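You operate a simulated robot arm through the tools that you are given. There is no shell and no other tool. Be economical: measure what you need, move in short steps, check, and stop when the job is done.

Carry out the task below with a simulated two-armed robot. There is one attempt and no reset: what you move stays moved.

## Task
Take the teal net bag and leave it on the jig end of the sorting table. Take the purple net bag on the top of the side bench and put it away on the top of the bagging table. Fetch the orange cloth and set it on the fourth tier from the bottom of the wooden shelf. Put the black bottle on the front part of the sorting table. Take the green roll from the top of the side bench and put it on the second tier from the bottom of the wooden shelf. Take the grey cloth on the top of the side bench and put it away on the back ledge of the pipe rack. Take the blue pad and leave it on the fourth tier from the bottom of the wooden shelf. Take the blue pan on the top of the side bench and put it away on the ledge of the grading bench. Take the square purple box on the top of the side bench and put it away on the jig end of the sorting table. Fetch the grey roll from the top of the drawer table and set it on the belt corner of the grading bench. Put the green cloth on top of the grey liner on the back part of the sorting table. The order is free. Set down upright: teal net bag, purple net bag, black bottle.

Only the result counts: the job must be done as asked and must still hold three seconds after the hand-in. Knocking over, shifting, dropping, spilling or breaking anything else fails it. Flat cloth is picked up by pressing the open fingertips on it (5 to 10 N) and closing them slowly along it; thin cloth reads only 2 to 8 mm in the jaws.

## Robot
Two 7-joint arms with two-finger parallel grippers on one trunk, on a base that drives. Base frame: it is fixed to the floor where the robot stands at the start and does not move with it; the origin is under the middle of the robot, x ahead of it, y to its left, z up. Readings come in m, degrees, newtons and seconds.
The left shoulder is at the start at [0.05, 0.161, 1.098], the right one opposite. With the tool pointing down near the work surface each hand reaches from about 0.1 to 0.68 m from the robot's upright axis, wherever it stands, measured 20 degrees to its own side. Places, roughly: back ledge of the pipe rack (180x17 cm) [-0.7, -4.16, 0.8]; belt corner of the grading bench (26x24 cm) [1.18, -3.16, 0.74]; black bottle (8x8x20 cm) [4.4, 0.6, 0.9]; blue pad [4.25, 1.75, 0.75]; blue pan (20x18x7 cm) [4.3, 1.1, 0.8]; fourth tier of the wooden shelf [4.7, -3, 1.4]; front part of the sorting table [0.7, -2.1, 0.7]; green cloth (7x9x3 cm) [-3.3, -1.8, 0.8]; green roll (8x8x5 cm) [4.4, 0.8, 0.8]; grey cloth (7x9x3 cm) [4.5, 1.6, 0.8]; grey roll (8x8x4 cm) [4.4, -6.9, 0.8]; jig end of the sorting table [0.7, -1.1, 0.7]; ledge of the grading bench (30x17 cm) [1.4, -3.94, 0.64]; liner (24x15x4 cm) [-0.1, -1.1, 0.7]; orange cloth (7x9x3 cm) [4.4, 0, 0.8]; purple net bag (12x9x15 cm) [4.3, -0.1, 0.8]; second tier of the wooden shelf [4.7, -3, 0.6]; square purple box (9x9x4 cm) [4.3, 0.9, 0.8]; teal net bag (12x9x15 cm) [0.5, 0.1, 0.8]; top of the bagging table [0.7, -0.1, 0.7]. Payload 3.43 kg a hand.
The TCP of each hand is the grasp point between the finger pads, 0.03 m short of the fingertips. In the tool frame z runs along the fingers and y along their closing line. Largest opening 0.094 m; finger width 0.028, thickness 0.01; the body of the gripper, 0.05 by 0.096 m, starts 0.055 m behind the TCP.
Orientation is that of the tool frame in the base frame, as [roll, pitch, yaw] about the fixed x, y, z axes, in that order (R = Rz(yaw) Ry(pitch) Rx(roll)). With the fingers straight down and closing along the base's y, the tool's x points along the base's -x, its y along +y and its z along -z.

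## Interface
- The arms move only by the tool move_arm. It takes "left_deltas", "right_deltas" or both (then of equal length, played together; a hand with none holds still); each is a list of rows, each a list of 3 entries, a list of its own where there are three numbers: the turn, a rotation vector about the base's x, y, z in units of 5 degrees (1.0 is 5 degrees), then the shift along the base's x, y, z in units of 25 mm (1.0 is 25 mm), then the gripper command, from -1 (shut) to 1 (fully open), values between in proportion. In form: [[[ax, ay, az], [dx, dy, dz], jaw], ...]. A call has 1 to 8 rows; each row shifts and turns the commanded pose from where the row before left it. A call with a number of a shift or a turn outside -1 to 1 is refused whole. A row lasts 0.2 s, in which the tool goes at most 0.05 m and 8.6 degrees; a call with a longer step from one row to the next is refused whole, and so is a gripper value outside its range. A pose out of reach is approached as far as the arm can. The call stops where the force on the tool passes 40 N (or 10 N more than at its start, if that is more) or the arm is blocked; 0.2 s more then pass. The fingers move at their own pace (about 0.045 m/s each) and stop on an object; they squeeze with about 30 N. The grip force told is the motor's: it shows also when the fingers shut on nothing. Time passes only in rows, and 0.2 s behind the last, so rows that do not move let the fingers close. The reply holds the time, the measured pose of the TCP, the force on the tool along the base axes, the opening and the grip force, in the units named above and with some noise, with the torque about the TCP (base axes, N m) and any sound that the robot's microphone picked up.
- Cameras (640 x 400 px; columns grow to the right, rows downward): "scene" is now at [0.1277, -0.0142, 1.2272]; the picture's right is [-0.18, -0.98, 0.00], its down [-0.53, 0.10, -0.84] and it looks along [0.83, -0.15, -0.54] (base axes); focal length 247 px, centre (320, 200). "left" rides on the left gripper at [0.076, -0.014, -0.102] in its tool frame; the picture's right is [0.18, 0.98, 0.00], its down [-0.75, 0.14, -0.64] and it looks along [-0.63, 0.12, 0.77] (tool axes); focal length 243 px, centre (320, 200). "right" rides on the right gripper at [0.076, 0.014, -0.103] in its tool frame; the picture's right is [-0.18, 0.98, 0.00], its down [-0.75, -0.14, -0.64] and it looks along [-0.63, -0.12, 0.77] (tool axes); focal length 243 px, centre (320, 200). There is no depth. A picture from a camera that has moved, and an enlarged one, comes with that camera's place and axes in the base frame and with its lens.
- snapshot(camera): a new picture of that camera. No time passes.
- lift_body(by): slides the trunk up (or, below 0, down) by that many m; the arms and the scene camera ride with it, the base frame stays. It gives what a move gives, with no picture.
- base_move(legs): drives the robot by 1 to 6 legs, each [ahead, left, turn to the left] in m, m and degrees, along the robot's own axes; the way and the turn of a leg run together, so that a leg with both is an arc; at most 1.5 m and 180 degrees a leg. The arms and the cameras ride along, it lands a little off, and it stops where it bumps. It gives what a move gives.
- pan_tilt(pan, tilt): turns the head with the scene camera to pan (to the left, within 80 degrees either way) and tilt (down, from -29 to 69), counted from straight ahead of the robot. It gives what a move gives.
- zoom(camera, box): a new picture of the part [left, top, right, bottom] of that camera's present view, enlarged. No time passes.
- finish_job(): hands the job in; it is judged then, once.

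Go step by step. Nothing tells you exact positions but the pictures and the camera data: compare them with the known pose of the tool, close in by small moves and look again before you grip or let go. The budget is 546 turns and 338 pictures, counting those below and the enlarged ones. Unless the task says otherwise, let go and move clear before handing in.

The tools are called after ">>>" as a command line: name --argument value ..., lists and objects as JSON in quotes. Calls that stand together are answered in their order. move_arm: Moves the arms, as the interface text tells. Its arguments: {"type":"object","properties":{"left_deltas":{"type":"array"},"right_deltas":{"type":"array"}},"required":[]} The other tools are called the same way: lift_body (by) slides the trunk up or down; base_move (legs) drives the base; pan_tilt (pan, tilt) turns the head that bears the scene camera; snapshot (camera) takes a picture; zoom (camera, box) takes an enlarged picture of a part of a camera's view; finish_job () hands the job in.

At the start:

```text
t: 0.0
left_position: [0.4676, 0.2227, 1.0652]
left_tool_rot: [-180.0, 0.0, -179.9]
left_force: [0.3, -1.0, 0.3]
left_wrist_torque: [-0.02, -0.06, 0.01]
left_grip_width: 0.0938
left_grasp_force: 0.0
right_position: [0.3158, -0.1429, 1.0687]
right_tool_rot: [180.0, 0.0, -180.0]
right_force: [0.6, -0.4, 0.2]
right_wrist_torque: [-0.01, -0.02, 0.01]
right_grip_width: 0.0939
right_grasp_force: 0.1
trunk travel left (down, up): [-0.125, 0.142]
robot x, y, heading: [-0.0003, 0.0006, 0.1]
head pan, tilt: [-10.6, 32.4]
```

scene: 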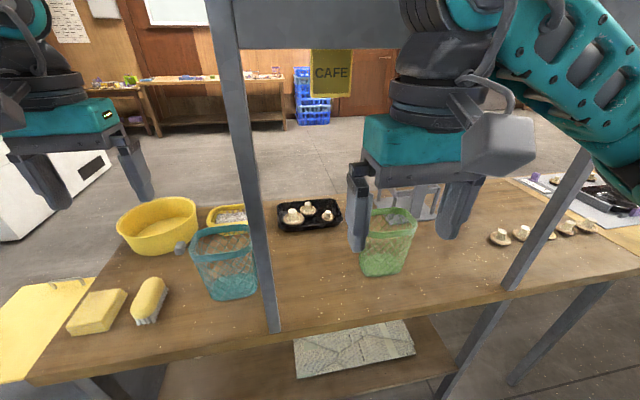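
right: 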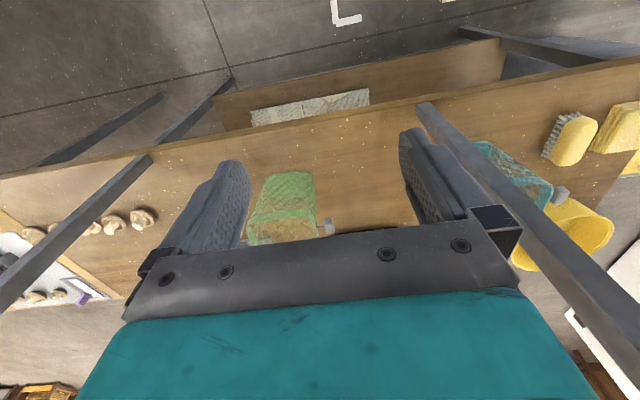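
left: 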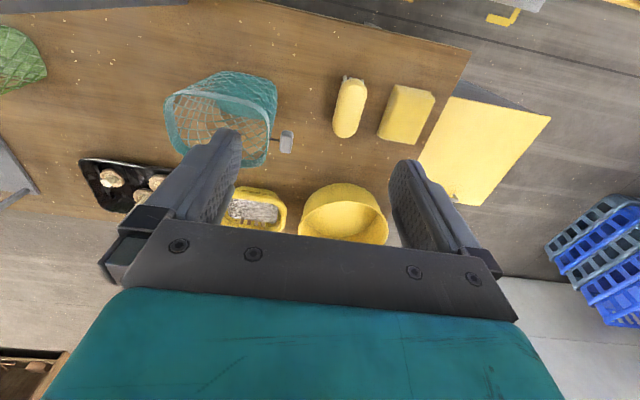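

I see the bagging table ahead with a gantry post near (0.44, 0.04) and the teal net bag near (0.56, 0.13). I'll look closer before moving.

>>> zoom --camera "scene" --box '[80, 170, 340, 340]'

>>> zoom --camera "left" --box '[60, 40, 380, 240]'

>>> pan_tilt --pan -60 --tilt 25

>>> snapshot --camera "scene"

```text
2.35 times, centred on (210, 255) of scene
camera zoom: at [0.1277, -0.0142, 1.2272], right [-0.18, -0.98, 0.0], down [-0.53, 0.1, -0.84], along [0.83, -0.15, -0.54], focal length 582 px, centre (579, 71)
```

zoom: 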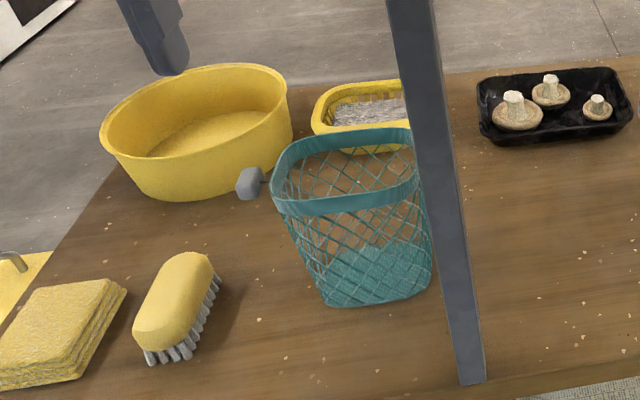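

```text
2.00 times, centred on (220, 140) of left
camera zoom: at [0.3908, 0.2069, 1.167], right [-0.19, 0.98, 0.0], down [0.75, 0.14, 0.64], along [0.63, 0.12, -0.77], focal length 485 px, centre (520, 320)
```

zoom: 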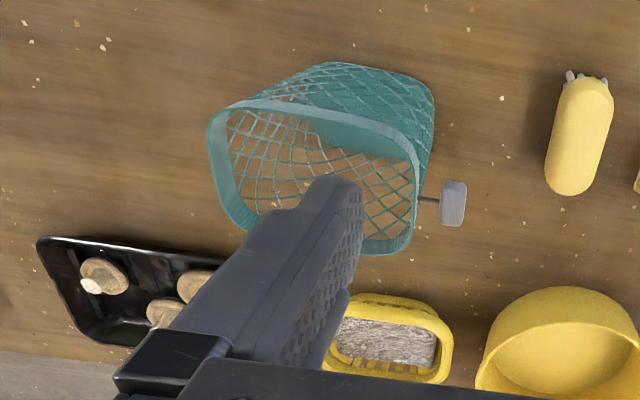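

```text
t: 1.2
left_position: [0.4657, 0.2227, 1.0652]
left_tool_rot: [-179.9, 0.0, -179.9]
left_force: [0.0, 0.1, 0.1]
left_wrist_torque: [-0.02, 0.04, 0.01]
left_grip_width: 0.0939
left_grasp_force: 0.1
right_position: [0.3159, -0.1434, 1.0676]
right_tool_rot: [179.9, 0.0, -179.9]
right_force: [0.2, 0.0, -0.5]
right_wrist_torque: [0.0, 0.01, 0.01]
right_grip_width: 0.0939
right_grasp_force: 0.0
trunk travel left (down, up): [-0.125, 0.142]
robot x, y, heading: [0.0007, -0.0004, 0.4]
head pan, tilt: [-60.0, 25.0]
```

```text
332 pictures are left
camera scene: at [0.0859, -0.0775, 1.2389], right [-0.87, -0.5, 0.0], down [-0.21, 0.37, -0.91], along [0.45, -0.78, -0.42], focal length 247 px, centre (320, 200)
```

scene: 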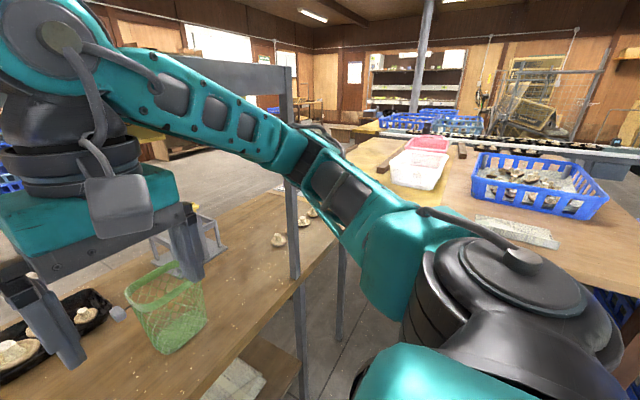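

The bag's rim runs about x 0.505–0.597, y 0.04–0.165 with a knob on its left side. I'll turn the left hand so the fingers close along x, to grip the far rim wall from above.

>>> move_arm --left_deltas '[[[0, 0, -1], [0.3, 0, 0], 1], [[0, 0, -1], [0.3, 0, 0], 1], [[0, 0, -1], [0.3, 0, 0], 1], [[0, 0, -1], [0.3, 0, 0], 1], [[0, 0, -1], [0.3, 0, 0], 1], [[0, 0, -1], [0.3, 0, 0], 1], [[0, 0, -1], [0.3, 0, 0], 1], [[0, 0, -1], [0.3, 0, 0], 1]]'

>>> move_arm --left_deltas '[[[0, 0, -1], [0.4, -0.5, 0], 1], [[0, 0, -1], [0.4, -0.5, 0], 1], [[0, 0, -1], [0.4, -0.5, 0], 1], [[0, 0, -1], [0.3, -0.5, 0], 1], [[0, 0, -1], [0.3, -0.5, 0], 1], [[0, 0, -1], [0.3, -0.5, 0], 1], [[0, 0, -1], [0.3, -0.5, 0], 1], [[0, 0, -1], [0.3, -0.5, 0], 1]]'

>>> pan_tilt --pan 10 --tilt 35

>>> snapshot --camera "scene"

>>> snapshot --camera "left"

```text
t: 3.0
left_position: [0.5021, 0.2059, 1.0631]
left_tool_rot: [180.0, 0.1, 140.1]
left_force: [0.7, -0.4, -0.6]
left_wrist_torque: [-0.01, 0.0, -0.01]
left_grip_width: 0.0939
left_grasp_force: 0.0
left hand out of reach, approached as far as the arm can: row 7, 8
right_position: [0.3159, -0.1426, 1.0683]
right_tool_rot: [179.9, 0.1, 180.0]
right_force: [0.0, 0.4, 0.4]
right_wrist_torque: [0.05, -0.03, -0.02]
right_grip_width: 0.0939
right_grasp_force: 0.1
trunk travel left (down, up): [-0.125, 0.142]
robot x, y, heading: [-0.0029, 0.0, -0.1]
head pan, tilt: [-60.0, 25.0]
```

```text
t: 4.8
left_position: [0.37, 0.0588, 1.049]
left_tool_rot: [179.9, 0.0, 100.1]
left_force: [0.2, -0.2, 0.0]
left_wrist_torque: [0.02, -0.02, -0.04]
left_grip_width: 0.0938
left_grasp_force: 0.1
left hand out of reach, approached as far as the arm can: row 1, 2, 3, 4, 5, 6, 7, 8
right_position: [0.3154, -0.145, 1.0669]
right_tool_rot: [179.8, 0.0, 179.8]
right_force: [0.0, -0.9, -0.4]
right_wrist_torque: [0.03, 0.02, -0.01]
right_grip_width: 0.0942
right_grasp_force: 0.1
trunk travel left (down, up): [-0.125, 0.142]
robot x, y, heading: [-0.0016, 0.0014, -0.1]
head pan, tilt: [-60.0, 25.0]
```

```text
t: 6.2
left_position: [0.3701, 0.0607, 1.0485]
left_tool_rot: [-179.9, -0.1, 100.4]
left_force: [0.5, 0.3, -0.2]
left_wrist_torque: [-0.01, 0.05, -0.01]
left_grip_width: 0.094
left_grasp_force: 0.1
right_position: [0.3158, -0.1432, 1.068]
right_tool_rot: [179.8, 0.0, 180.0]
right_force: [-0.2, -0.1, 0.0]
right_wrist_torque: [-0.01, 0.02, 0.0]
right_grip_width: 0.094
right_grasp_force: 0.0
trunk travel left (down, up): [-0.125, 0.142]
robot x, y, heading: [0.0007, -0.0026, 0.2]
head pan, tilt: [10.0, 35.0]
```

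```text
331 pictures are left
camera scene: at [0.1265, 0.0174, 1.2232], right [0.17, -0.98, 0.0], down [-0.56, -0.1, -0.82], along [0.81, 0.14, -0.57], focal length 247 px, centre (320, 200)
```

scene: 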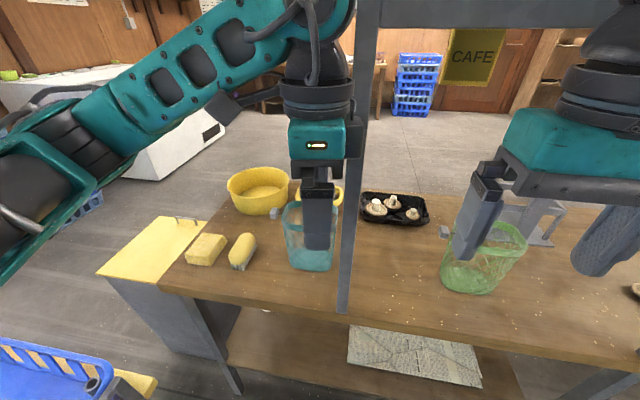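

```text
330 pictures are left
camera left: at [0.3427, 0.1326, 1.1512], right [0.93, 0.36, 0.0], down [0.27, -0.72, 0.64], along [0.23, -0.6, -0.77], focal length 243 px, centre (320, 200)
```

left: 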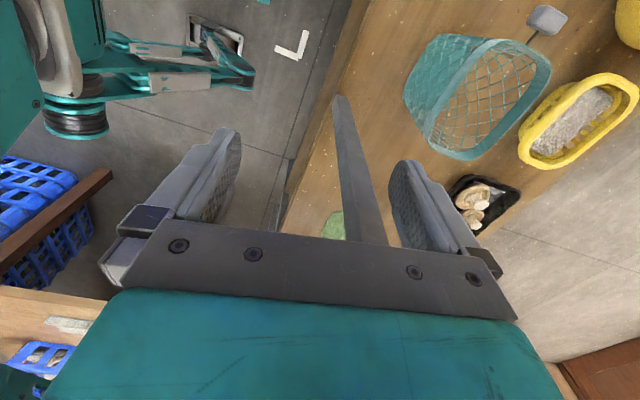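

The arm ran short of reach at that height and got drawn inward in front of the post. I'll take the hand left clear of the post, lower, and see where it really goes.

>>> move_arm --left_deltas '[[[0, 0, -1], [0, 1, 0], 1], [[0, 0, -1], [0, 1, 0], 1], [[0, 0, 0], [0, 1, -0.5], 1], [[0, 0, 0], [0, 1, -1], 1], [[0, 0, 0], [0, 0, -1], 1], [[0, 0, 0], [0, 0, -1], 1], [[0, 0, 0], [0, 0, -1], 1]]'

```text
t: 7.8
left_position: [0.2879, 0.1238, 0.9792]
left_tool_rot: [-179.9, 0.1, 90.6]
left_force: [0.0, 0.1, -0.2]
left_wrist_torque: [0.01, -0.01, -0.01]
left_grip_width: 0.0939
left_grasp_force: 0.1
left hand out of reach, approached as far as the arm can: row 1, 2, 3, 4, 6, 7
right_position: [0.3159, -0.1429, 1.0682]
right_tool_rot: [179.8, 0.0, 179.9]
right_force: [0.4, -0.2, -0.2]
right_wrist_torque: [0.02, -0.02, 0.01]
right_grip_width: 0.0941
right_grasp_force: 0.1
trunk travel left (down, up): [-0.125, 0.142]
robot x, y, heading: [-0.0002, -0.003, 0.2]
head pan, tilt: [10.0, 35.0]
```

That yaw seems against a joint limit. I'll back the hand off and rotate the other way (tool x toward −y).

>>> move_arm --left_deltas '[[[0, 0, 1], [-0.5, 0.3, 0], 1], [[0, 0, 1], [-0.5, 0.3, 0], 1], [[0, 0, 1], [-0.5, 0.3, 0], 1], [[0, 0, 1], [-0.5, 0.3, 0], 1], [[0, 0, 1], [-0.5, 0.3, 0], 1], [[0, 0, 1], [-0.5, 0.3, 0], 1], [[0, 0, 1], [-0.5, 0, 0], 1], [[0, 0, 1], [-0.5, 0, 0], 1]]'

>>> move_arm --left_deltas '[[[0, 0, 1], [0, 0, 0], 1], [[0, 0, 1], [0, 0, 0], 1], [[0, 0, 1], [0, 0, 0], 1], [[0, 0, 1], [0, 0, 0], 1], [[0, 0, 1], [0, 0, 0], 1], [[0, 0, 1], [0, 0, 0], 1], [[0, 0, 1], [0, 0, 0], 1], [[0, 0, 1], [0, 0, 0], 1]]'

>>> move_arm --left_deltas '[[[0, 0, 1], [0, 0, 0], 1], [[0, 0, 1], [0, 0, 0], 1], [[0, 0, 1], [0, 0, 0], 1], [[0, 0, 1], [0, 0, 0], 1], [[0, 0, 1], [0, 0, 0], 1], [[0, 0, 1], [0, 0, 0], 1], [[0, 0, 1], [0, 0, 0], 1], [[0, 0, 1], [0, 0, 0], 1]]'

>>> move_arm --left_deltas '[[[0, 0, 1], [0, 0, 0], 1], [[0, 0, 1], [0, 0, 0], 1], [[0, 0, 1], [0, 0, 0], 1], [[0, 0, 1], [0, 0, 0], 1], [[0, 0, 1], [0, 0, 0], 1], [[0, 0, 1], [0, 0, 0], 1], [[0, 0, 1], [0, 0, 0], 1], [[0, 0, 1], [0, 0, 0], 1]]'

```text
t: 9.6
left_position: [0.2395, 0.1525, 1.002]
left_tool_rot: [-179.8, -0.2, 130.1]
left_force: [-0.8, -0.1, -0.1]
left_wrist_torque: [0.02, -0.01, 0.02]
left_grip_width: 0.0941
left_grasp_force: 0.0
left hand out of reach, approached as far as the arm can: row 4, 5, 6, 7, 8
right_position: [0.3156, -0.1425, 1.0675]
right_tool_rot: [179.9, 0.0, 180.0]
right_force: [0.4, -0.1, 0.2]
right_wrist_torque: [0.03, -0.03, 0.0]
right_grip_width: 0.094
right_grasp_force: 0.1
trunk travel left (down, up): [-0.125, 0.142]
robot x, y, heading: [-0.0019, -0.0019, 0.3]
head pan, tilt: [10.0, 35.0]
```

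```text
t: 11.4
left_position: [0.2388, 0.1494, 1.0025]
left_tool_rot: [180.0, 0.0, 170.2]
left_force: [-0.3, 0.7, 0.5]
left_wrist_torque: [0.01, -0.05, 0.0]
left_grip_width: 0.0939
left_grasp_force: 0.0
right_position: [0.3159, -0.1438, 1.0681]
right_tool_rot: [180.0, 0.0, 180.0]
right_force: [-0.4, -0.5, -0.3]
right_wrist_torque: [0.04, 0.02, -0.04]
right_grip_width: 0.0939
right_grasp_force: 0.0
trunk travel left (down, up): [-0.125, 0.142]
robot x, y, heading: [-0.0014, 0.0007, -0.2]
head pan, tilt: [10.0, 35.0]
```

```text
t: 13.2
left_position: [0.2394, 0.1503, 1.0013]
left_tool_rot: [179.9, 0.0, -149.8]
left_force: [-0.2, 0.3, -0.1]
left_wrist_torque: [0.01, -0.01, 0.0]
left_grip_width: 0.0938
left_grasp_force: 0.1
right_position: [0.3153, -0.1416, 1.0685]
right_tool_rot: [179.8, -0.1, -180.0]
right_force: [-0.4, -0.1, -0.8]
right_wrist_torque: [-0.02, 0.02, 0.02]
right_grip_width: 0.094
right_grasp_force: 0.0
trunk travel left (down, up): [-0.125, 0.142]
robot x, y, heading: [-0.0039, 0.0, 0.1]
head pan, tilt: [10.0, 35.0]
```

```text
t: 15.0
left_position: [0.2387, 0.1498, 1.0026]
left_tool_rot: [180.0, 0.0, -109.7]
left_force: [-1.5, -1.0, 0.5]
left_wrist_torque: [-0.01, 0.03, -0.01]
left_grip_width: 0.0939
left_grasp_force: 0.2
right_position: [0.3162, -0.1412, 1.0685]
right_tool_rot: [180.0, 0.0, -180.0]
right_force: [0.4, 0.5, -0.5]
right_wrist_torque: [0.01, 0.02, 0.04]
right_grip_width: 0.0942
right_grasp_force: 0.0
trunk travel left (down, up): [-0.125, 0.142]
robot x, y, heading: [0.0038, -0.0, -0.1]
head pan, tilt: [10.0, 35.0]
```

Rotation this way is free. Continue to yaw −90 while moving left, then ahead past the post.

>>> move_arm --left_deltas '[[[0, 0, 1], [0, 0.8, 0], 1], [[0, 0, 1], [0, 0.8, 0], 1], [[0, 0, 1], [0, 0.8, 0], 1], [[0, 0, 1], [0, 0.8, 0], 1], [[0, 0, 0], [0.5, 0, -0.5], 1], [[0, 0, 0], [1, 0, -0.5], 1], [[0, 0, 0], [1, 0, 0], 1], [[0, 0, 0], [1, 0, 0], 1]]'

>>> move_arm --left_deltas '[[[0, 0, 0], [1, 0, 0], 1], [[0, 0, 0], [1, 0, 0], 1], [[0, 0, 0], [1, 0, 0], 1], [[0, 0, 0], [1, 0, 0], 1], [[0, 0, 0], [1, -0.4, 0], 1], [[0, 0, 0], [1, -0.8, 0], 1], [[0, 0, 0], [0, -1, 0], 1]]'

>>> snapshot --camera "scene"

>>> snapshot --camera "left"

```text
t: 16.8
left_position: [0.3356, 0.2276, 0.9801]
left_tool_rot: [180.0, 0.0, -89.9]
left_force: [-0.2, -0.1, -0.3]
left_wrist_torque: [0.03, 0.0, 0.0]
left_grip_width: 0.0939
left_grasp_force: 0.1
left hand out of reach, approached as far as the arm can: row 1, 2
right_position: [0.316, -0.143, 1.0667]
right_tool_rot: [179.9, 0.0, -180.0]
right_force: [0.0, 0.5, -0.2]
right_wrist_torque: [-0.04, 0.02, 0.0]
right_grip_width: 0.0942
right_grasp_force: 0.1
trunk travel left (down, up): [-0.125, 0.142]
robot x, y, heading: [0.0008, -0.0019, 0.2]
head pan, tilt: [10.0, 35.0]
```

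```text
t: 18.4
left_position: [0.4858, 0.1723, 0.9828]
left_tool_rot: [-179.9, 0.0, -89.9]
left_force: [0.3, 0.8, 0.1]
left_wrist_torque: [0.02, -0.03, 0.01]
left_grip_width: 0.0942
left_grasp_force: 0.0
right_position: [0.3147, -0.1433, 1.0679]
right_tool_rot: [179.9, 0.0, -180.0]
right_force: [-0.6, -0.1, -0.1]
right_wrist_torque: [-0.03, 0.04, 0.01]
right_grip_width: 0.0939
right_grasp_force: 0.0
trunk travel left (down, up): [-0.125, 0.142]
robot x, y, heading: [0.0033, -0.0018, 0.1]
head pan, tilt: [10.0, 35.0]
```

```text
329 pictures are left
camera scene: at [0.1265, 0.0173, 1.2232], right [0.17, -0.98, 0.0], down [-0.56, -0.1, -0.82], along [0.81, 0.14, -0.57], focal length 247 px, centre (320, 200)
```

scene: 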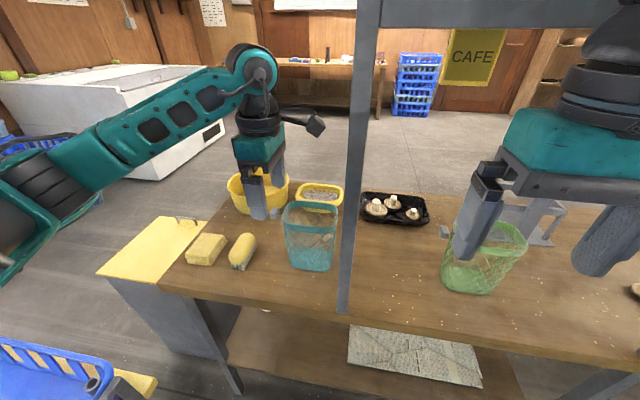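

```text
328 pictures are left
camera left: at [0.4998, 0.0959, 1.0846], right [-0.98, -0.19, 0.0], down [-0.14, 0.75, 0.64], along [-0.12, 0.63, -0.77], focal length 243 px, centre (320, 200)
```

left: 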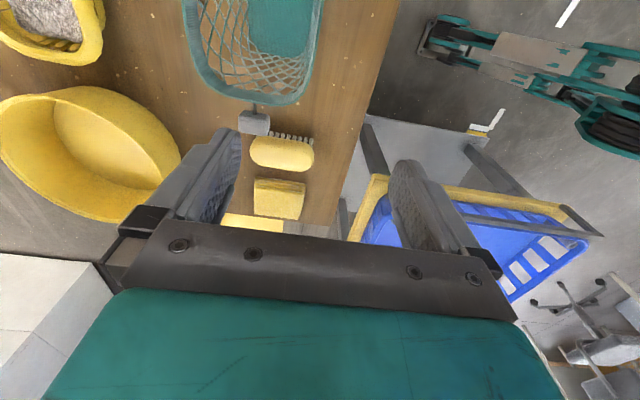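

The bag's near rim is at about x 0.50. I'll centre the fingers over it at y≈0.10 and check.

>>> move_arm --left_deltas '[[[0, 0, 0], [0.4, -1, -0.4], 1], [[0, 0, 0], [0.3, -1, -0.4], 1], [[0, 0, 0], [0, -0.9, -0.4], 1]]'

>>> snapshot --camera "left"

>>> zoom --camera "scene" --box '[200, 120, 420, 300]'

```text
t: 19.2
left_position: [0.4989, 0.1021, 0.9501]
left_tool_rot: [-179.9, -0.1, -89.8]
left_force: [0.2, 0.1, -0.5]
left_wrist_torque: [0.0, 0.03, 0.01]
left_grip_width: 0.0943
left_grasp_force: 0.0
right_position: [0.316, -0.1433, 1.0676]
right_tool_rot: [179.9, 0.1, 179.9]
right_force: [-0.3, 0.2, -0.4]
right_wrist_torque: [0.0, 0.03, 0.02]
right_grip_width: 0.0941
right_grasp_force: 0.1
trunk travel left (down, up): [-0.125, 0.142]
robot x, y, heading: [0.0032, -0.0025, 0.2]
head pan, tilt: [10.0, 35.0]
```

```text
327 pictures are left
camera left: at [0.5142, 0.0244, 1.0529], right [-0.98, -0.19, 0.0], down [-0.14, 0.75, 0.64], along [-0.12, 0.63, -0.77], focal length 243 px, centre (320, 200)
```

left: 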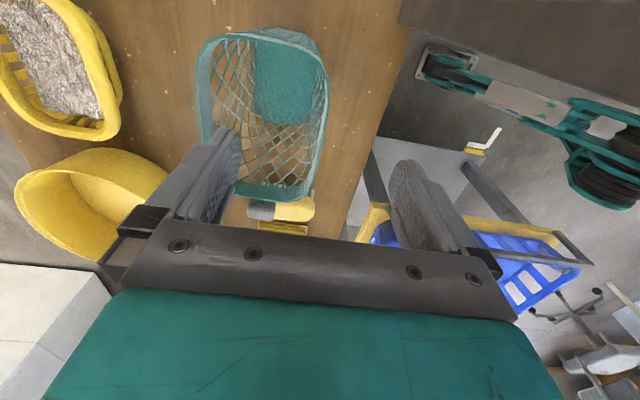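

```text
2.22 times, centred on (310, 210) of scene
camera zoom: at [0.1266, 0.0173, 1.2232], right [0.17, -0.98, 0.0], down [-0.56, -0.1, -0.82], along [0.81, 0.14, -0.57], focal length 549 px, centre (342, 178)
```

zoom: 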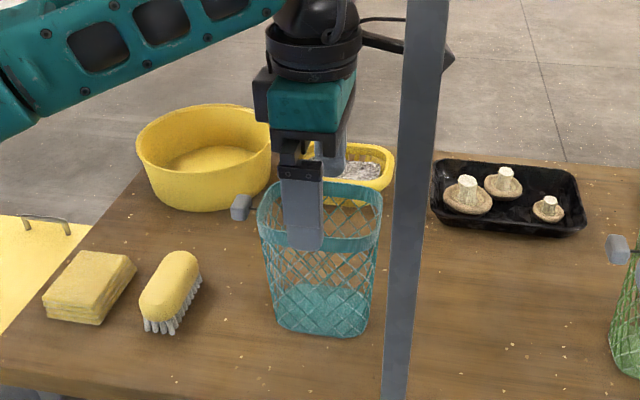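

The near rim wall at x≈0.497 is centred between the fingers. Lower 8.5 cm, then close slowly.

>>> move_arm --left_deltas '[[[0, 0, 0], [0, 0.4, -0.7], 1], [[0, 0, 0], [0, 0, -0.7], 1], [[0, 0, 0], [0, 0, -0.7], 1], [[0, 0, 0], [0, 0, -0.7], 1], [[0, 0, 0], [0, 0, -0.6], 1]]'

>>> move_arm --left_deltas '[[[0, 0, 0], [0, 0, 0], 0.5], [[0, 0, 0], [0, 0, 0], 0], [[0, 0, 0], [0, 0, 0], -0.5], [[0, 0, 0], [0, 0, 0], -1], [[0, 0, 0], [0, 0, 0], -1], [[0, 0, 0], [0, 0, 0], -1]]'

>>> zoom --camera "scene" --box '[200, 120, 420, 300]'

```text
t: 20.4
left_position: [0.5011, 0.1132, 0.8656]
left_tool_rot: [180.0, 0.0, -89.9]
left_force: [0.5, -0.1, 0.4]
left_wrist_torque: [-0.04, 0.0, -0.01]
left_grip_width: 0.094
left_grasp_force: 0.1
right_position: [0.3162, -0.1427, 1.0688]
right_tool_rot: [-180.0, 0.0, -179.9]
right_force: [0.1, 0.4, 0.1]
right_wrist_torque: [0.0, -0.03, -0.03]
right_grip_width: 0.0941
right_grasp_force: 0.1
trunk travel left (down, up): [-0.125, 0.142]
robot x, y, heading: [-0.0009, 0.0003, 0.1]
head pan, tilt: [10.0, 35.0]
```

```text
t: 21.8
left_position: [0.5013, 0.1119, 0.8687]
left_tool_rot: [-179.7, 0.0, -89.9]
left_force: [2.6, 0.4, 4.7]
left_wrist_torque: [0.09, -0.64, -0.02]
left_grip_width: 0.0078
left_grasp_force: 29.9
right_position: [0.3151, -0.1429, 1.069]
right_tool_rot: [179.9, -0.1, -180.0]
right_force: [1.2, -0.7, 0.1]
right_wrist_torque: [0.0, 0.0, 0.02]
right_grip_width: 0.0942
right_grasp_force: 0.0
trunk travel left (down, up): [-0.125, 0.142]
robot x, y, heading: [0.0014, 0.0007, 0.1]
head pan, tilt: [10.0, 35.0]
```

```text
2.22 times, centred on (310, 210) of scene
camera zoom: at [0.1263, 0.0174, 1.2233], right [0.17, -0.98, 0.0], down [-0.56, -0.1, -0.82], along [0.81, 0.14, -0.57], focal length 549 px, centre (342, 178)
```

zoom: 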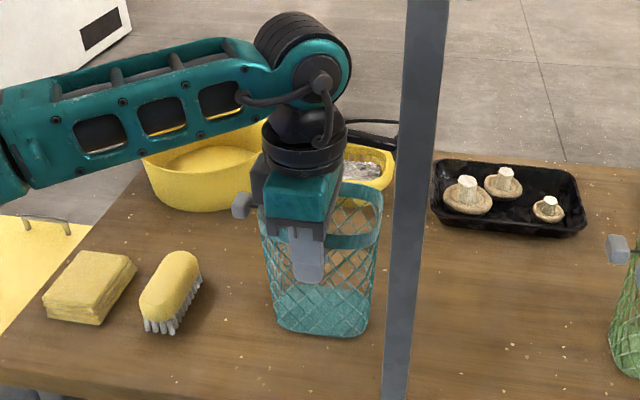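

Gripped the rim (8 mm). Lift straight up and check.

>>> move_arm --left_deltas '[[[0, 0, 0], [0, 0, 0.4], -1], [[0, 0, 0], [0, 0, 0.6], -1], [[0, 0, 0], [0, 0, 0.6], -1], [[0, 0, 0], [0, 0, 0.6], -1], [[0, 0, 0], [0, 0, 0.6], -1], [[0, 0, 0], [0, 0, 0.6], -1], [[0, 0, 0], [0, 0.6, 0.6], -1], [[0, 0, 0], [0, 0.8, 0], -1]]'

>>> snapshot --camera "scene"

```text
t: 23.6
left_position: [0.5031, 0.1464, 0.9642]
left_tool_rot: [180.0, -0.1, -89.9]
left_force: [0.8, -0.7, -0.5]
left_wrist_torque: [0.0, 0.01, 0.01]
left_grip_width: 0.0077
left_grasp_force: 29.8
right_position: [0.315, -0.1426, 1.0675]
right_tool_rot: [179.9, 0.0, 179.9]
right_force: [-0.5, -0.2, -0.4]
right_wrist_torque: [0.01, 0.0, -0.02]
right_grip_width: 0.094
right_grasp_force: 0.0
trunk travel left (down, up): [-0.125, 0.142]
robot x, y, heading: [-0.0002, 0.0026, 0.0]
head pan, tilt: [10.0, 35.0]
```

```text
324 pictures are left
camera scene: at [0.1265, 0.0178, 1.2232], right [0.17, -0.98, 0.0], down [-0.56, -0.1, -0.82], along [0.81, 0.14, -0.57], focal length 247 px, centre (320, 200)
```

scene: 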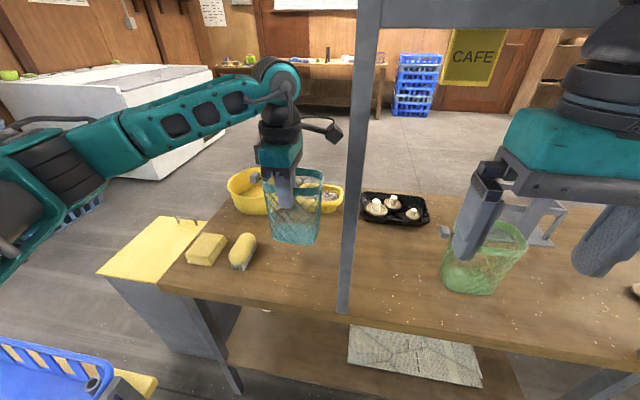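

The bag lifted cleanly. Bring it left and back clear of the post, then look to the right with the head for the sorting table.

>>> move_arm --left_deltas '[[[0, 0, 0], [0, 1, 0], -1], [[0, 0, 0], [0, 1, 0], -1], [[0, 0, 0], [-1, 0.5, 0], -1], [[0, 0, 0], [-1, 0, 0], -1], [[0, 0, 0], [-1, 0, 0], -1], [[0, 0, 0], [-1, 0, 0], -1], [[0, 0, 0], [-1, 0, 0], -1], [[0, 0, 0], [-1, 0, 0], -1]]'

>>> base_move --legs '[[-0.3, 0, 0], [0, 0, -90]]'

>>> pan_tilt --pan 0 --tilt 25

>>> snapshot --camera "scene"

```text
t: 25.4
left_position: [0.3515, 0.209, 0.9661]
left_tool_rot: [-180.0, 0.0, -89.9]
left_force: [0.3, 0.4, -0.3]
left_wrist_torque: [0.01, -0.02, -0.01]
left_grip_width: 0.0078
left_grasp_force: 29.8
right_position: [0.316, -0.1429, 1.0693]
right_tool_rot: [180.0, 0.0, 180.0]
right_force: [-0.4, 0.5, 0.2]
right_wrist_torque: [0.01, -0.02, -0.03]
right_grip_width: 0.094
right_grasp_force: 0.1
trunk travel left (down, up): [-0.125, 0.142]
robot x, y, heading: [-0.0012, -0.0014, -0.0]
head pan, tilt: [10.0, 35.0]
```

```text
t: 31.3
left_position: [-0.0931, -0.3542, 0.9663]
left_tool_rot: [179.9, 0.0, 179.2]
left_force: [-0.6, 0.3, -0.1]
left_wrist_torque: [0.02, 0.0, 0.03]
left_grip_width: 0.0076
left_grasp_force: 29.6
right_position: [-0.4431, -0.3137, 1.0687]
right_tool_rot: [179.8, 0.1, 89.1]
right_force: [0.2, -0.6, -0.3]
right_wrist_torque: [0.0, 0.01, 0.02]
right_grip_width: 0.094
right_grasp_force: 0.1
trunk travel left (down, up): [-0.125, 0.142]
robot x, y, heading: [-0.2962, 0.0018, -91.0]
head pan, tilt: [10.0, 35.0]
```

```text
t: 32.0
left_position: [-0.0923, -0.3551, 0.966]
left_tool_rot: [180.0, -0.1, 179.3]
left_force: [0.2, 0.0, -0.5]
left_wrist_torque: [0.02, 0.0, 0.01]
left_grip_width: 0.0076
left_grasp_force: 30.1
right_position: [-0.4433, -0.3134, 1.0686]
right_tool_rot: [179.9, 0.0, 89.1]
right_force: [0.7, 0.5, 0.7]
right_wrist_torque: [0.01, -0.02, -0.01]
right_grip_width: 0.0941
right_grasp_force: 0.1
trunk travel left (down, up): [-0.125, 0.142]
robot x, y, heading: [-0.298, -0.003, -90.9]
head pan, tilt: [0.0, 25.0]
```

```text
323 pictures are left
camera scene: at [-0.2979, -0.1294, 1.2389], right [-1.0, 0.01, 0.0], down [0.01, 0.42, -0.91], along [-0.01, -0.91, -0.42], focal length 247 px, centre (320, 200)
```

scene: 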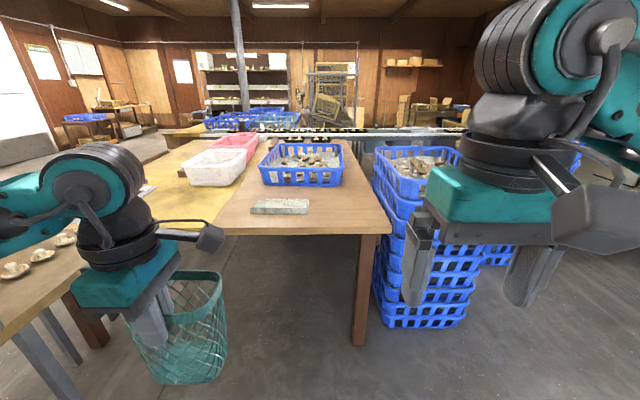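

I see the sorting table: liner at about (−0.12, −1.17), a yellowish zone to the left toward the jig end. I'll look around for routes.

>>> pan_tilt --pan 45 --tilt 20

>>> snapshot --camera "scene"

>>> pan_tilt --pan -60 --tilt 15

>>> snapshot --camera "scene"

>>> base_move --legs '[[0, 0, 170]]'

>>> snapshot --camera "scene"

>>> pan_tilt --pan 30 --tilt 15

>>> snapshot --camera "scene"

```text
t: 33.1
left_position: [-0.0931, -0.3546, 0.966]
left_tool_rot: [179.9, 0.0, 179.2]
left_force: [-0.3, -0.4, -1.1]
left_wrist_torque: [0.02, 0.0, 0.0]
left_grip_width: 0.0076
left_grasp_force: 30.1
right_position: [-0.444, -0.3127, 1.0682]
right_tool_rot: [179.9, 0.0, 89.2]
right_force: [0.5, -0.4, 0.3]
right_wrist_torque: [0.05, 0.01, 0.02]
right_grip_width: 0.0943
right_grasp_force: 0.0
trunk travel left (down, up): [-0.125, 0.142]
robot x, y, heading: [-0.2962, 0.0002, -91.0]
head pan, tilt: [45.0, 20.0]
```

```text
322 pictures are left
camera scene: at [-0.2318, -0.1042, 1.247], right [-0.72, -0.7, 0.0], down [-0.24, 0.25, -0.94], along [0.65, -0.67, -0.34], focal length 247 px, centre (320, 200)
```

scene: 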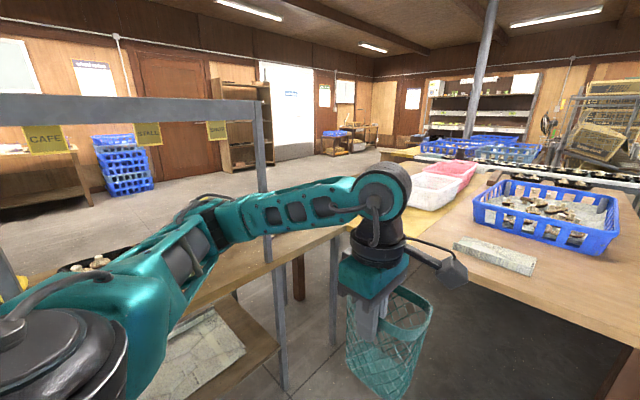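

```text
t: 34.9
left_position: [-0.0933, -0.3546, 0.9663]
left_tool_rot: [-180.0, 0.0, 179.1]
left_force: [-0.2, -0.3, -0.4]
left_wrist_torque: [0.03, 0.0, -0.01]
left_grip_width: 0.0075
left_grasp_force: 30.0
right_position: [-0.4435, -0.3136, 1.0679]
right_tool_rot: [179.9, 0.0, 89.1]
right_force: [0.7, -0.2, -0.1]
right_wrist_torque: [0.0, 0.01, -0.01]
right_grip_width: 0.0941
right_grasp_force: 0.1
trunk travel left (down, up): [-0.125, 0.142]
robot x, y, heading: [-0.2962, -0.0005, -90.9]
head pan, tilt: [-60.0, 15.0]
```

```text
321 pictures are left
camera scene: at [-0.3781, -0.0828, 1.2552], right [-0.49, 0.87, 0.0], down [0.23, 0.13, -0.97], along [-0.84, -0.47, -0.26], focal length 247 px, centre (320, 200)
```

scene: 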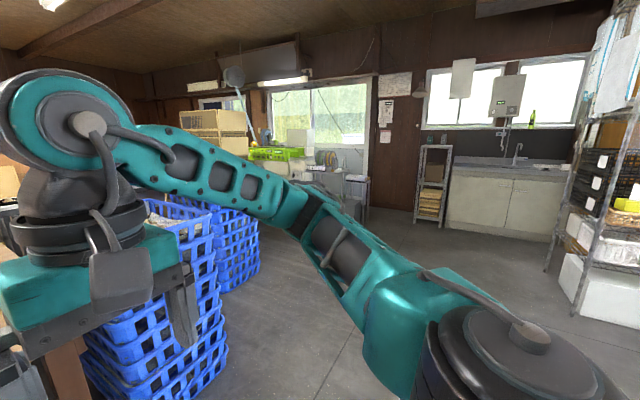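

```text
t: 42.4
left_position: [-0.4508, 0.3794, 0.9655]
left_tool_rot: [-180.0, 0.1, -8.4]
left_force: [-0.3, 0.9, -0.9]
left_wrist_torque: [-0.02, 0.0, 0.0]
left_grip_width: 0.0076
left_grasp_force: 29.8
right_position: [-0.1082, 0.2906, 1.0672]
right_tool_rot: [180.0, 0.0, -98.5]
right_force: [0.5, 1.0, 0.2]
right_wrist_torque: [-0.02, 0.01, 0.01]
right_grip_width: 0.0942
right_grasp_force: 0.0
trunk travel left (down, up): [-0.125, 0.142]
robot x, y, heading: [-0.2983, -0.0002, 81.4]
head pan, tilt: [-60.0, 15.0]
```

```text
320 pictures are left
camera scene: at [-0.2032, 0.0766, 1.2552], right [0.37, -0.93, 0.0], down [-0.24, -0.09, -0.97], along [0.9, 0.35, -0.26], focal length 247 px, centre (320, 200)
```

scene: 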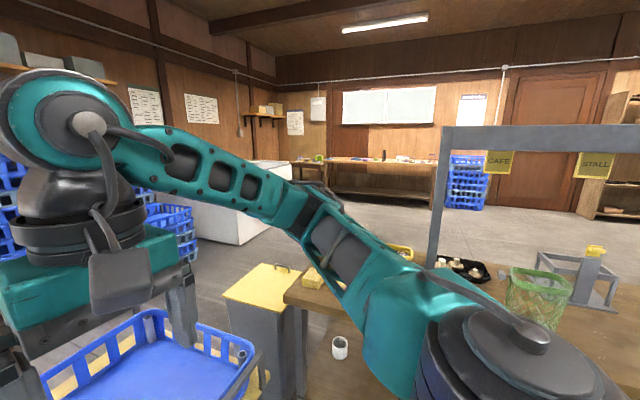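

```text
t: 44.0
left_position: [-0.4504, 0.3794, 0.9653]
left_tool_rot: [-180.0, 0.0, -8.4]
left_force: [0.3, 0.6, -0.2]
left_wrist_torque: [0.0, 0.0, 0.01]
left_grip_width: 0.0076
left_grasp_force: 29.9
right_position: [-0.1076, 0.2926, 1.0672]
right_tool_rot: [179.9, 0.0, -98.5]
right_force: [0.7, -0.1, -0.1]
right_wrist_torque: [-0.02, 0.0, 0.0]
right_grip_width: 0.0939
right_grasp_force: 0.0
trunk travel left (down, up): [-0.125, 0.142]
robot x, y, heading: [-0.2949, -0.0027, 81.5]
head pan, tilt: [30.0, 15.0]
```

```text
319 pictures are left
camera scene: at [-0.3243, 0.1293, 1.2552], right [0.93, 0.37, 0.0], down [0.09, -0.24, -0.97], along [-0.35, 0.9, -0.26], focal length 247 px, centre (320, 200)
```

scene: 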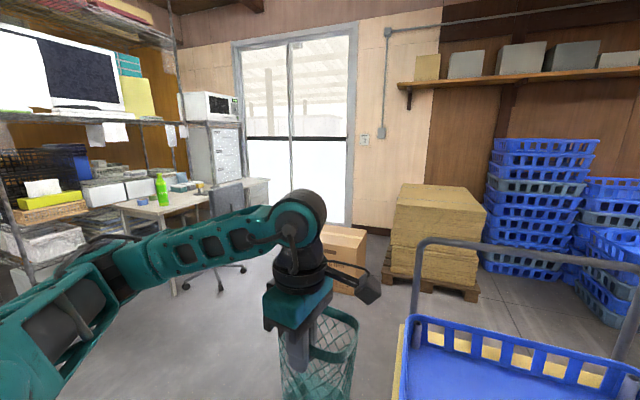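

A blue cart and yellow bin stand near (0.3, 1.0) and (0.6, 0.65). I'll look down there to find the drivable gap, and look along the other side too.

>>> pan_tilt --pan -30 --tilt 35

>>> snapshot --camera "scene"

```text
t: 45.3
left_position: [-0.4512, 0.3782, 0.9663]
left_tool_rot: [-180.0, -0.1, -8.5]
left_force: [0.8, 0.0, -1.1]
left_wrist_torque: [-0.04, -0.01, -0.06]
left_grip_width: 0.0075
left_grasp_force: 29.3
right_position: [-0.1074, 0.2927, 1.0682]
right_tool_rot: [179.9, 0.0, -98.4]
right_force: [-0.6, -0.6, 0.2]
right_wrist_torque: [0.02, 0.02, 0.02]
right_grip_width: 0.0938
right_grasp_force: 0.1
trunk travel left (down, up): [-0.125, 0.142]
robot x, y, heading: [-0.2995, 0.0014, 81.5]
head pan, tilt: [-30.0, 35.0]
```

```text
318 pictures are left
camera scene: at [-0.2353, 0.1113, 1.2232], right [0.78, -0.62, 0.0], down [-0.36, -0.45, -0.82], along [0.51, 0.64, -0.57], focal length 247 px, centre (320, 200)
```

scene: 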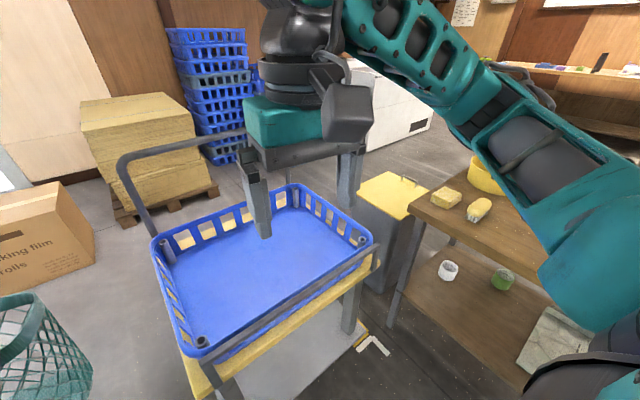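

I'll go back facing the sorting table, nearer, and look at the jig end zone closely.

>>> base_move --legs '[[0, 0, -172], [0.2, 0.2, 0]]'

>>> pan_tilt --pan 35 --tilt 25

>>> snapshot --camera "scene"

```text
t: 54.8
left_position: [0.0997, -0.5622, 0.9646]
left_tool_rot: [-179.9, 0.1, 178.7]
left_force: [-0.5, 0.2, -0.7]
left_wrist_torque: [0.01, 0.01, 0.02]
left_grip_width: 0.0077
left_grasp_force: 30.0
right_position: [-0.2515, -0.5186, 1.0663]
right_tool_rot: [179.9, 0.0, 88.7]
right_force: [-0.8, -0.3, 0.2]
right_wrist_torque: [0.02, -0.01, 0.01]
right_grip_width: 0.0939
right_grasp_force: 0.1
trunk travel left (down, up): [-0.125, 0.142]
robot x, y, heading: [-0.1028, -0.2075, -91.5]
head pan, tilt: [-30.0, 35.0]
```

```text
t: 56.1
left_position: [0.0984, -0.5635, 0.9669]
left_tool_rot: [180.0, 0.0, 178.6]
left_force: [-0.7, 0.4, -1.1]
left_wrist_torque: [0.03, -0.01, 0.02]
left_grip_width: 0.0077
left_grasp_force: 29.4
right_position: [-0.2526, -0.5187, 1.0678]
right_tool_rot: [179.9, 0.0, 88.7]
right_force: [1.0, -0.4, -1.0]
right_wrist_torque: [-0.03, -0.04, 0.03]
right_grip_width: 0.0941
right_grasp_force: 0.1
trunk travel left (down, up): [-0.125, 0.142]
robot x, y, heading: [-0.1007, -0.2074, -91.3]
head pan, tilt: [35.0, 25.0]
```

```text
317 pictures are left
camera scene: at [-0.0518, -0.3211, 1.2389], right [-0.83, -0.55, 0.0], down [-0.23, 0.35, -0.91], along [0.5, -0.76, -0.42], focal length 247 px, centre (320, 200)
```

scene: 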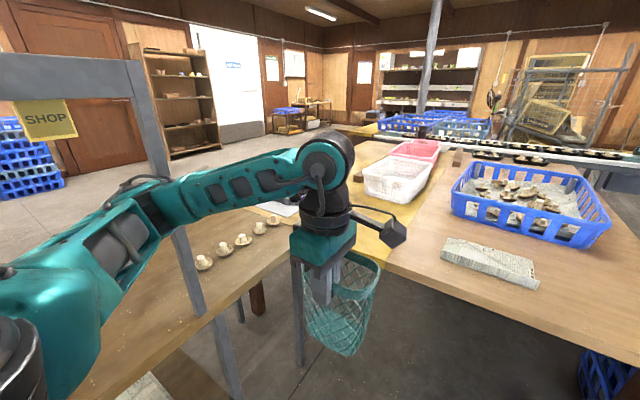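

The bag hides the spot. Turn to face the tables so I can see the jig end between the arms.

>>> base_move --legs '[[0, 0, 60]]'

>>> pan_tilt --pan -10 --tilt 30

>>> snapshot --camera "scene"

```text
t: 58.6
left_position: [0.2857, -0.2901, 0.9688]
left_tool_rot: [-180.0, 0.4, -131.9]
left_force: [0.8, 0.2, -0.3]
left_wrist_torque: [-0.05, 0.09, -0.01]
left_grip_width: 0.0076
left_grasp_force: 30.4
right_position: [0.0268, -0.527, 1.0691]
right_tool_rot: [179.2, 0.3, 138.3]
right_force: [0.6, -0.6, 0.1]
right_wrist_torque: [0.0, 0.04, 0.01]
right_grip_width: 0.0939
right_grasp_force: 0.1
trunk travel left (down, up): [-0.125, 0.142]
robot x, y, heading: [-0.1039, -0.2073, -41.9]
head pan, tilt: [35.0, 25.0]
stopped in leg 1: the robot was blocked; the commanded pose is now the measured one
```

```text
t: 59.8
left_position: [0.2869, -0.2904, 0.9684]
left_tool_rot: [179.9, 0.5, -132.0]
left_force: [-0.1, 1.1, -0.6]
left_wrist_torque: [-0.01, 0.09, -0.01]
left_grip_width: 0.0078
left_grasp_force: 30.5
right_position: [0.0256, -0.528, 1.0679]
right_tool_rot: [179.2, 0.5, 138.2]
right_force: [0.6, -0.4, 0.3]
right_wrist_torque: [0.01, 0.03, 0.0]
right_grip_width: 0.0941
right_grasp_force: 0.0
trunk travel left (down, up): [-0.125, 0.142]
robot x, y, heading: [-0.102, -0.208, -41.6]
head pan, tilt: [-10.0, 30.0]
```

```text
316 pictures are left
camera scene: at [-0.0301, -0.3067, 1.2315], right [-0.79, -0.62, -0.01], down [-0.3, 0.4, -0.87], along [0.54, -0.68, -0.5], focal length 247 px, centre (320, 200)
```

scene: 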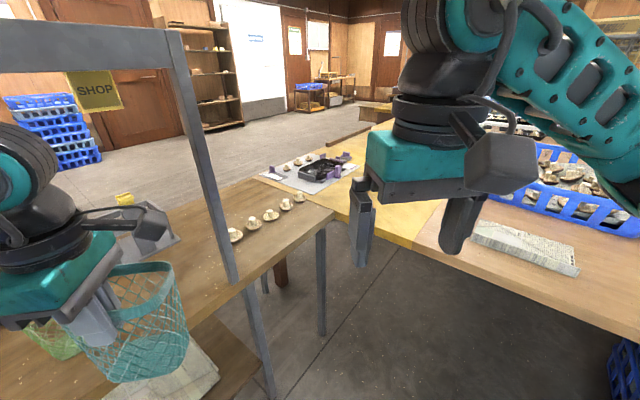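

Something blocked the turn; I'll ease back a bit, and zoom at the jig board.

>>> zoom --camera "scene" --box '[220, 130, 460, 280]'

>>> base_move --legs '[[0, 0, -10]]'

>>> pan_tilt --pan 60 --tilt 35

>>> snapshot --camera "scene"

```text
2.67 times, centred on (340, 205) of scene
camera zoom: at [-0.0301, -0.3067, 1.2315], right [-0.79, -0.62, -0.01], down [-0.3, 0.4, -0.87], along [0.54, -0.68, -0.5], focal length 659 px, centre (267, 187)
```

zoom: 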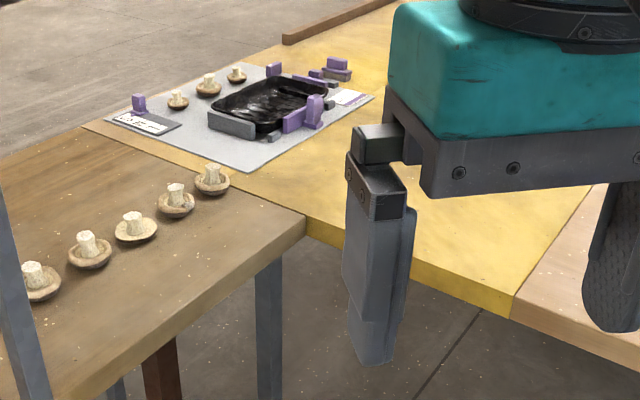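

```text
t: 60.4
left_position: [0.2879, -0.2916, 0.9687]
left_tool_rot: [180.0, 0.5, -132.0]
left_force: [0.2, -0.8, -0.2]
left_wrist_torque: [0.01, 0.03, -0.03]
left_grip_width: 0.0073
left_grasp_force: 30.1
right_position: [0.0261, -0.5276, 1.0709]
right_tool_rot: [179.2, 0.4, 138.1]
right_force: [-0.1, -0.9, 0.0]
right_wrist_torque: [-0.01, 0.01, 0.0]
right_grip_width: 0.0939
right_grasp_force: 0.0
trunk travel left (down, up): [-0.125, 0.142]
robot x, y, heading: [-0.1056, -0.2101, -42.0]
head pan, tilt: [-10.0, 30.0]
stopped in leg 1: the robot was blocked; the commanded pose is now the measured one
```

```text
t: 61.8
left_position: [0.2871, -0.2896, 0.9693]
left_tool_rot: [179.9, 0.5, -132.1]
left_force: [0.9, 0.3, -0.5]
left_wrist_torque: [0.0, 0.04, -0.02]
left_grip_width: 0.0076
left_grasp_force: 30.2
right_position: [0.0271, -0.5274, 1.068]
right_tool_rot: [179.2, 0.4, 138.2]
right_force: [-0.6, -0.2, -0.6]
right_wrist_torque: [0.02, 0.01, 0.0]
right_grip_width: 0.0939
right_grasp_force: 0.1
trunk travel left (down, up): [-0.125, 0.142]
robot x, y, heading: [-0.1047, -0.2044, -41.9]
head pan, tilt: [60.0, 35.0]
```

```text
314 pictures are left
camera scene: at [-0.0023, -0.2085, 1.2244], right [0.31, -0.95, 0.0], down [-0.54, -0.17, -0.83], along [0.79, 0.26, -0.56], focal length 247 px, centre (320, 200)
```

scene: 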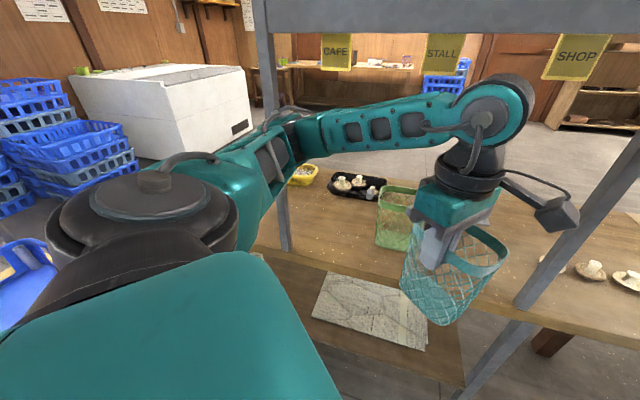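

The left elbow rests against the post on its near side. I'll back straight away (−x) from it.

>>> base_move --legs '[[-0.11, -0.1, 0]]'

>>> snapshot --camera "scene"

```text
t: 63.3
left_position: [0.1496, -0.2883, 0.964]
left_tool_rot: [179.6, 0.0, -132.0]
left_force: [-0.7, 0.3, -0.6]
left_wrist_torque: [0.0, -0.01, 0.0]
left_grip_width: 0.0076
left_grasp_force: 30.0
right_position: [-0.1114, -0.524, 1.0691]
right_tool_rot: [179.9, 0.0, 138.2]
right_force: [-0.1, 0.0, -0.2]
right_wrist_torque: [0.0, -0.05, 0.02]
right_grip_width: 0.0943
right_grasp_force: 0.0
trunk travel left (down, up): [-0.125, 0.142]
robot x, y, heading: [-0.2519, -0.2092, -41.9]
head pan, tilt: [60.0, 35.0]
```

```text
313 pictures are left
camera scene: at [-0.1383, -0.2045, 1.2232], right [0.31, -0.95, 0.0], down [-0.54, -0.18, -0.82], along [0.78, 0.25, -0.57], focal length 247 px, centre (320, 200)
```

scene: 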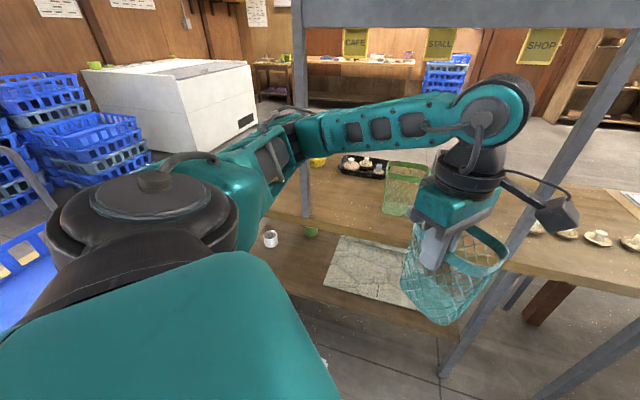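

Backed off cleanly. The jig board sits at about x 0.58–0.92, y −1.02…−1.42 on the yellow part, better viewed from the far (+x) side. I'll head round the cart's north-west side and check the gap.

>>> base_move --legs '[[-0.15, -0.15, 0], [0, 0, 132], [0.2, 0.45, 0], [0.4, 0, 0]]'

>>> pan_tilt --pan -25 --tilt 30

>>> snapshot --camera "scene"

```text
t: 77.0
left_position: [-1.1207, 0.7334, 0.9641]
left_tool_rot: [179.5, 0.0, -0.1]
left_force: [0.0, 0.1, 0.0]
left_wrist_torque: [-0.01, 0.01, 0.05]
left_grip_width: 0.0075
left_grasp_force: 30.1
right_position: [-0.7717, 0.6966, 1.0683]
right_tool_rot: [179.7, -0.1, -90.0]
right_force: [0.1, -0.1, -0.3]
right_wrist_torque: [-0.01, -0.01, 0.04]
right_grip_width: 0.0941
right_grasp_force: 0.0
trunk travel left (down, up): [-0.125, 0.142]
robot x, y, heading: [-0.9158, 0.3817, 90.1]
head pan, tilt: [60.0, 35.0]
```

```text
t: 78.6
left_position: [-1.1212, 0.7333, 0.9637]
left_tool_rot: [179.6, -0.1, -0.1]
left_force: [-0.6, -0.3, -1.3]
left_wrist_torque: [-0.02, 0.04, 0.0]
left_grip_width: 0.0074
left_grasp_force: 30.4
right_position: [-0.7719, 0.6976, 1.0684]
right_tool_rot: [179.9, -0.1, -90.0]
right_force: [-0.3, -0.3, 0.5]
right_wrist_torque: [-0.05, 0.02, -0.04]
right_grip_width: 0.0939
right_grasp_force: 0.1
trunk travel left (down, up): [-0.125, 0.142]
robot x, y, heading: [-0.9141, 0.3825, 90.0]
head pan, tilt: [-25.0, 30.0]
```

```text
312 pictures are left
camera scene: at [-0.8764, 0.5055, 1.231], right [0.91, -0.42, 0.0], down [-0.21, -0.45, -0.87], along [0.37, 0.78, -0.5], focal length 247 px, centre (320, 200)
```

scene: 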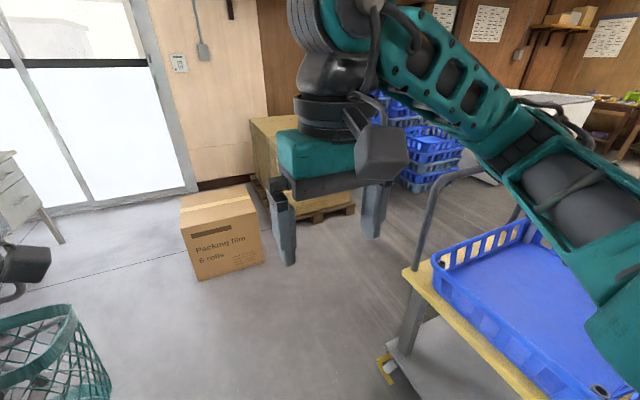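

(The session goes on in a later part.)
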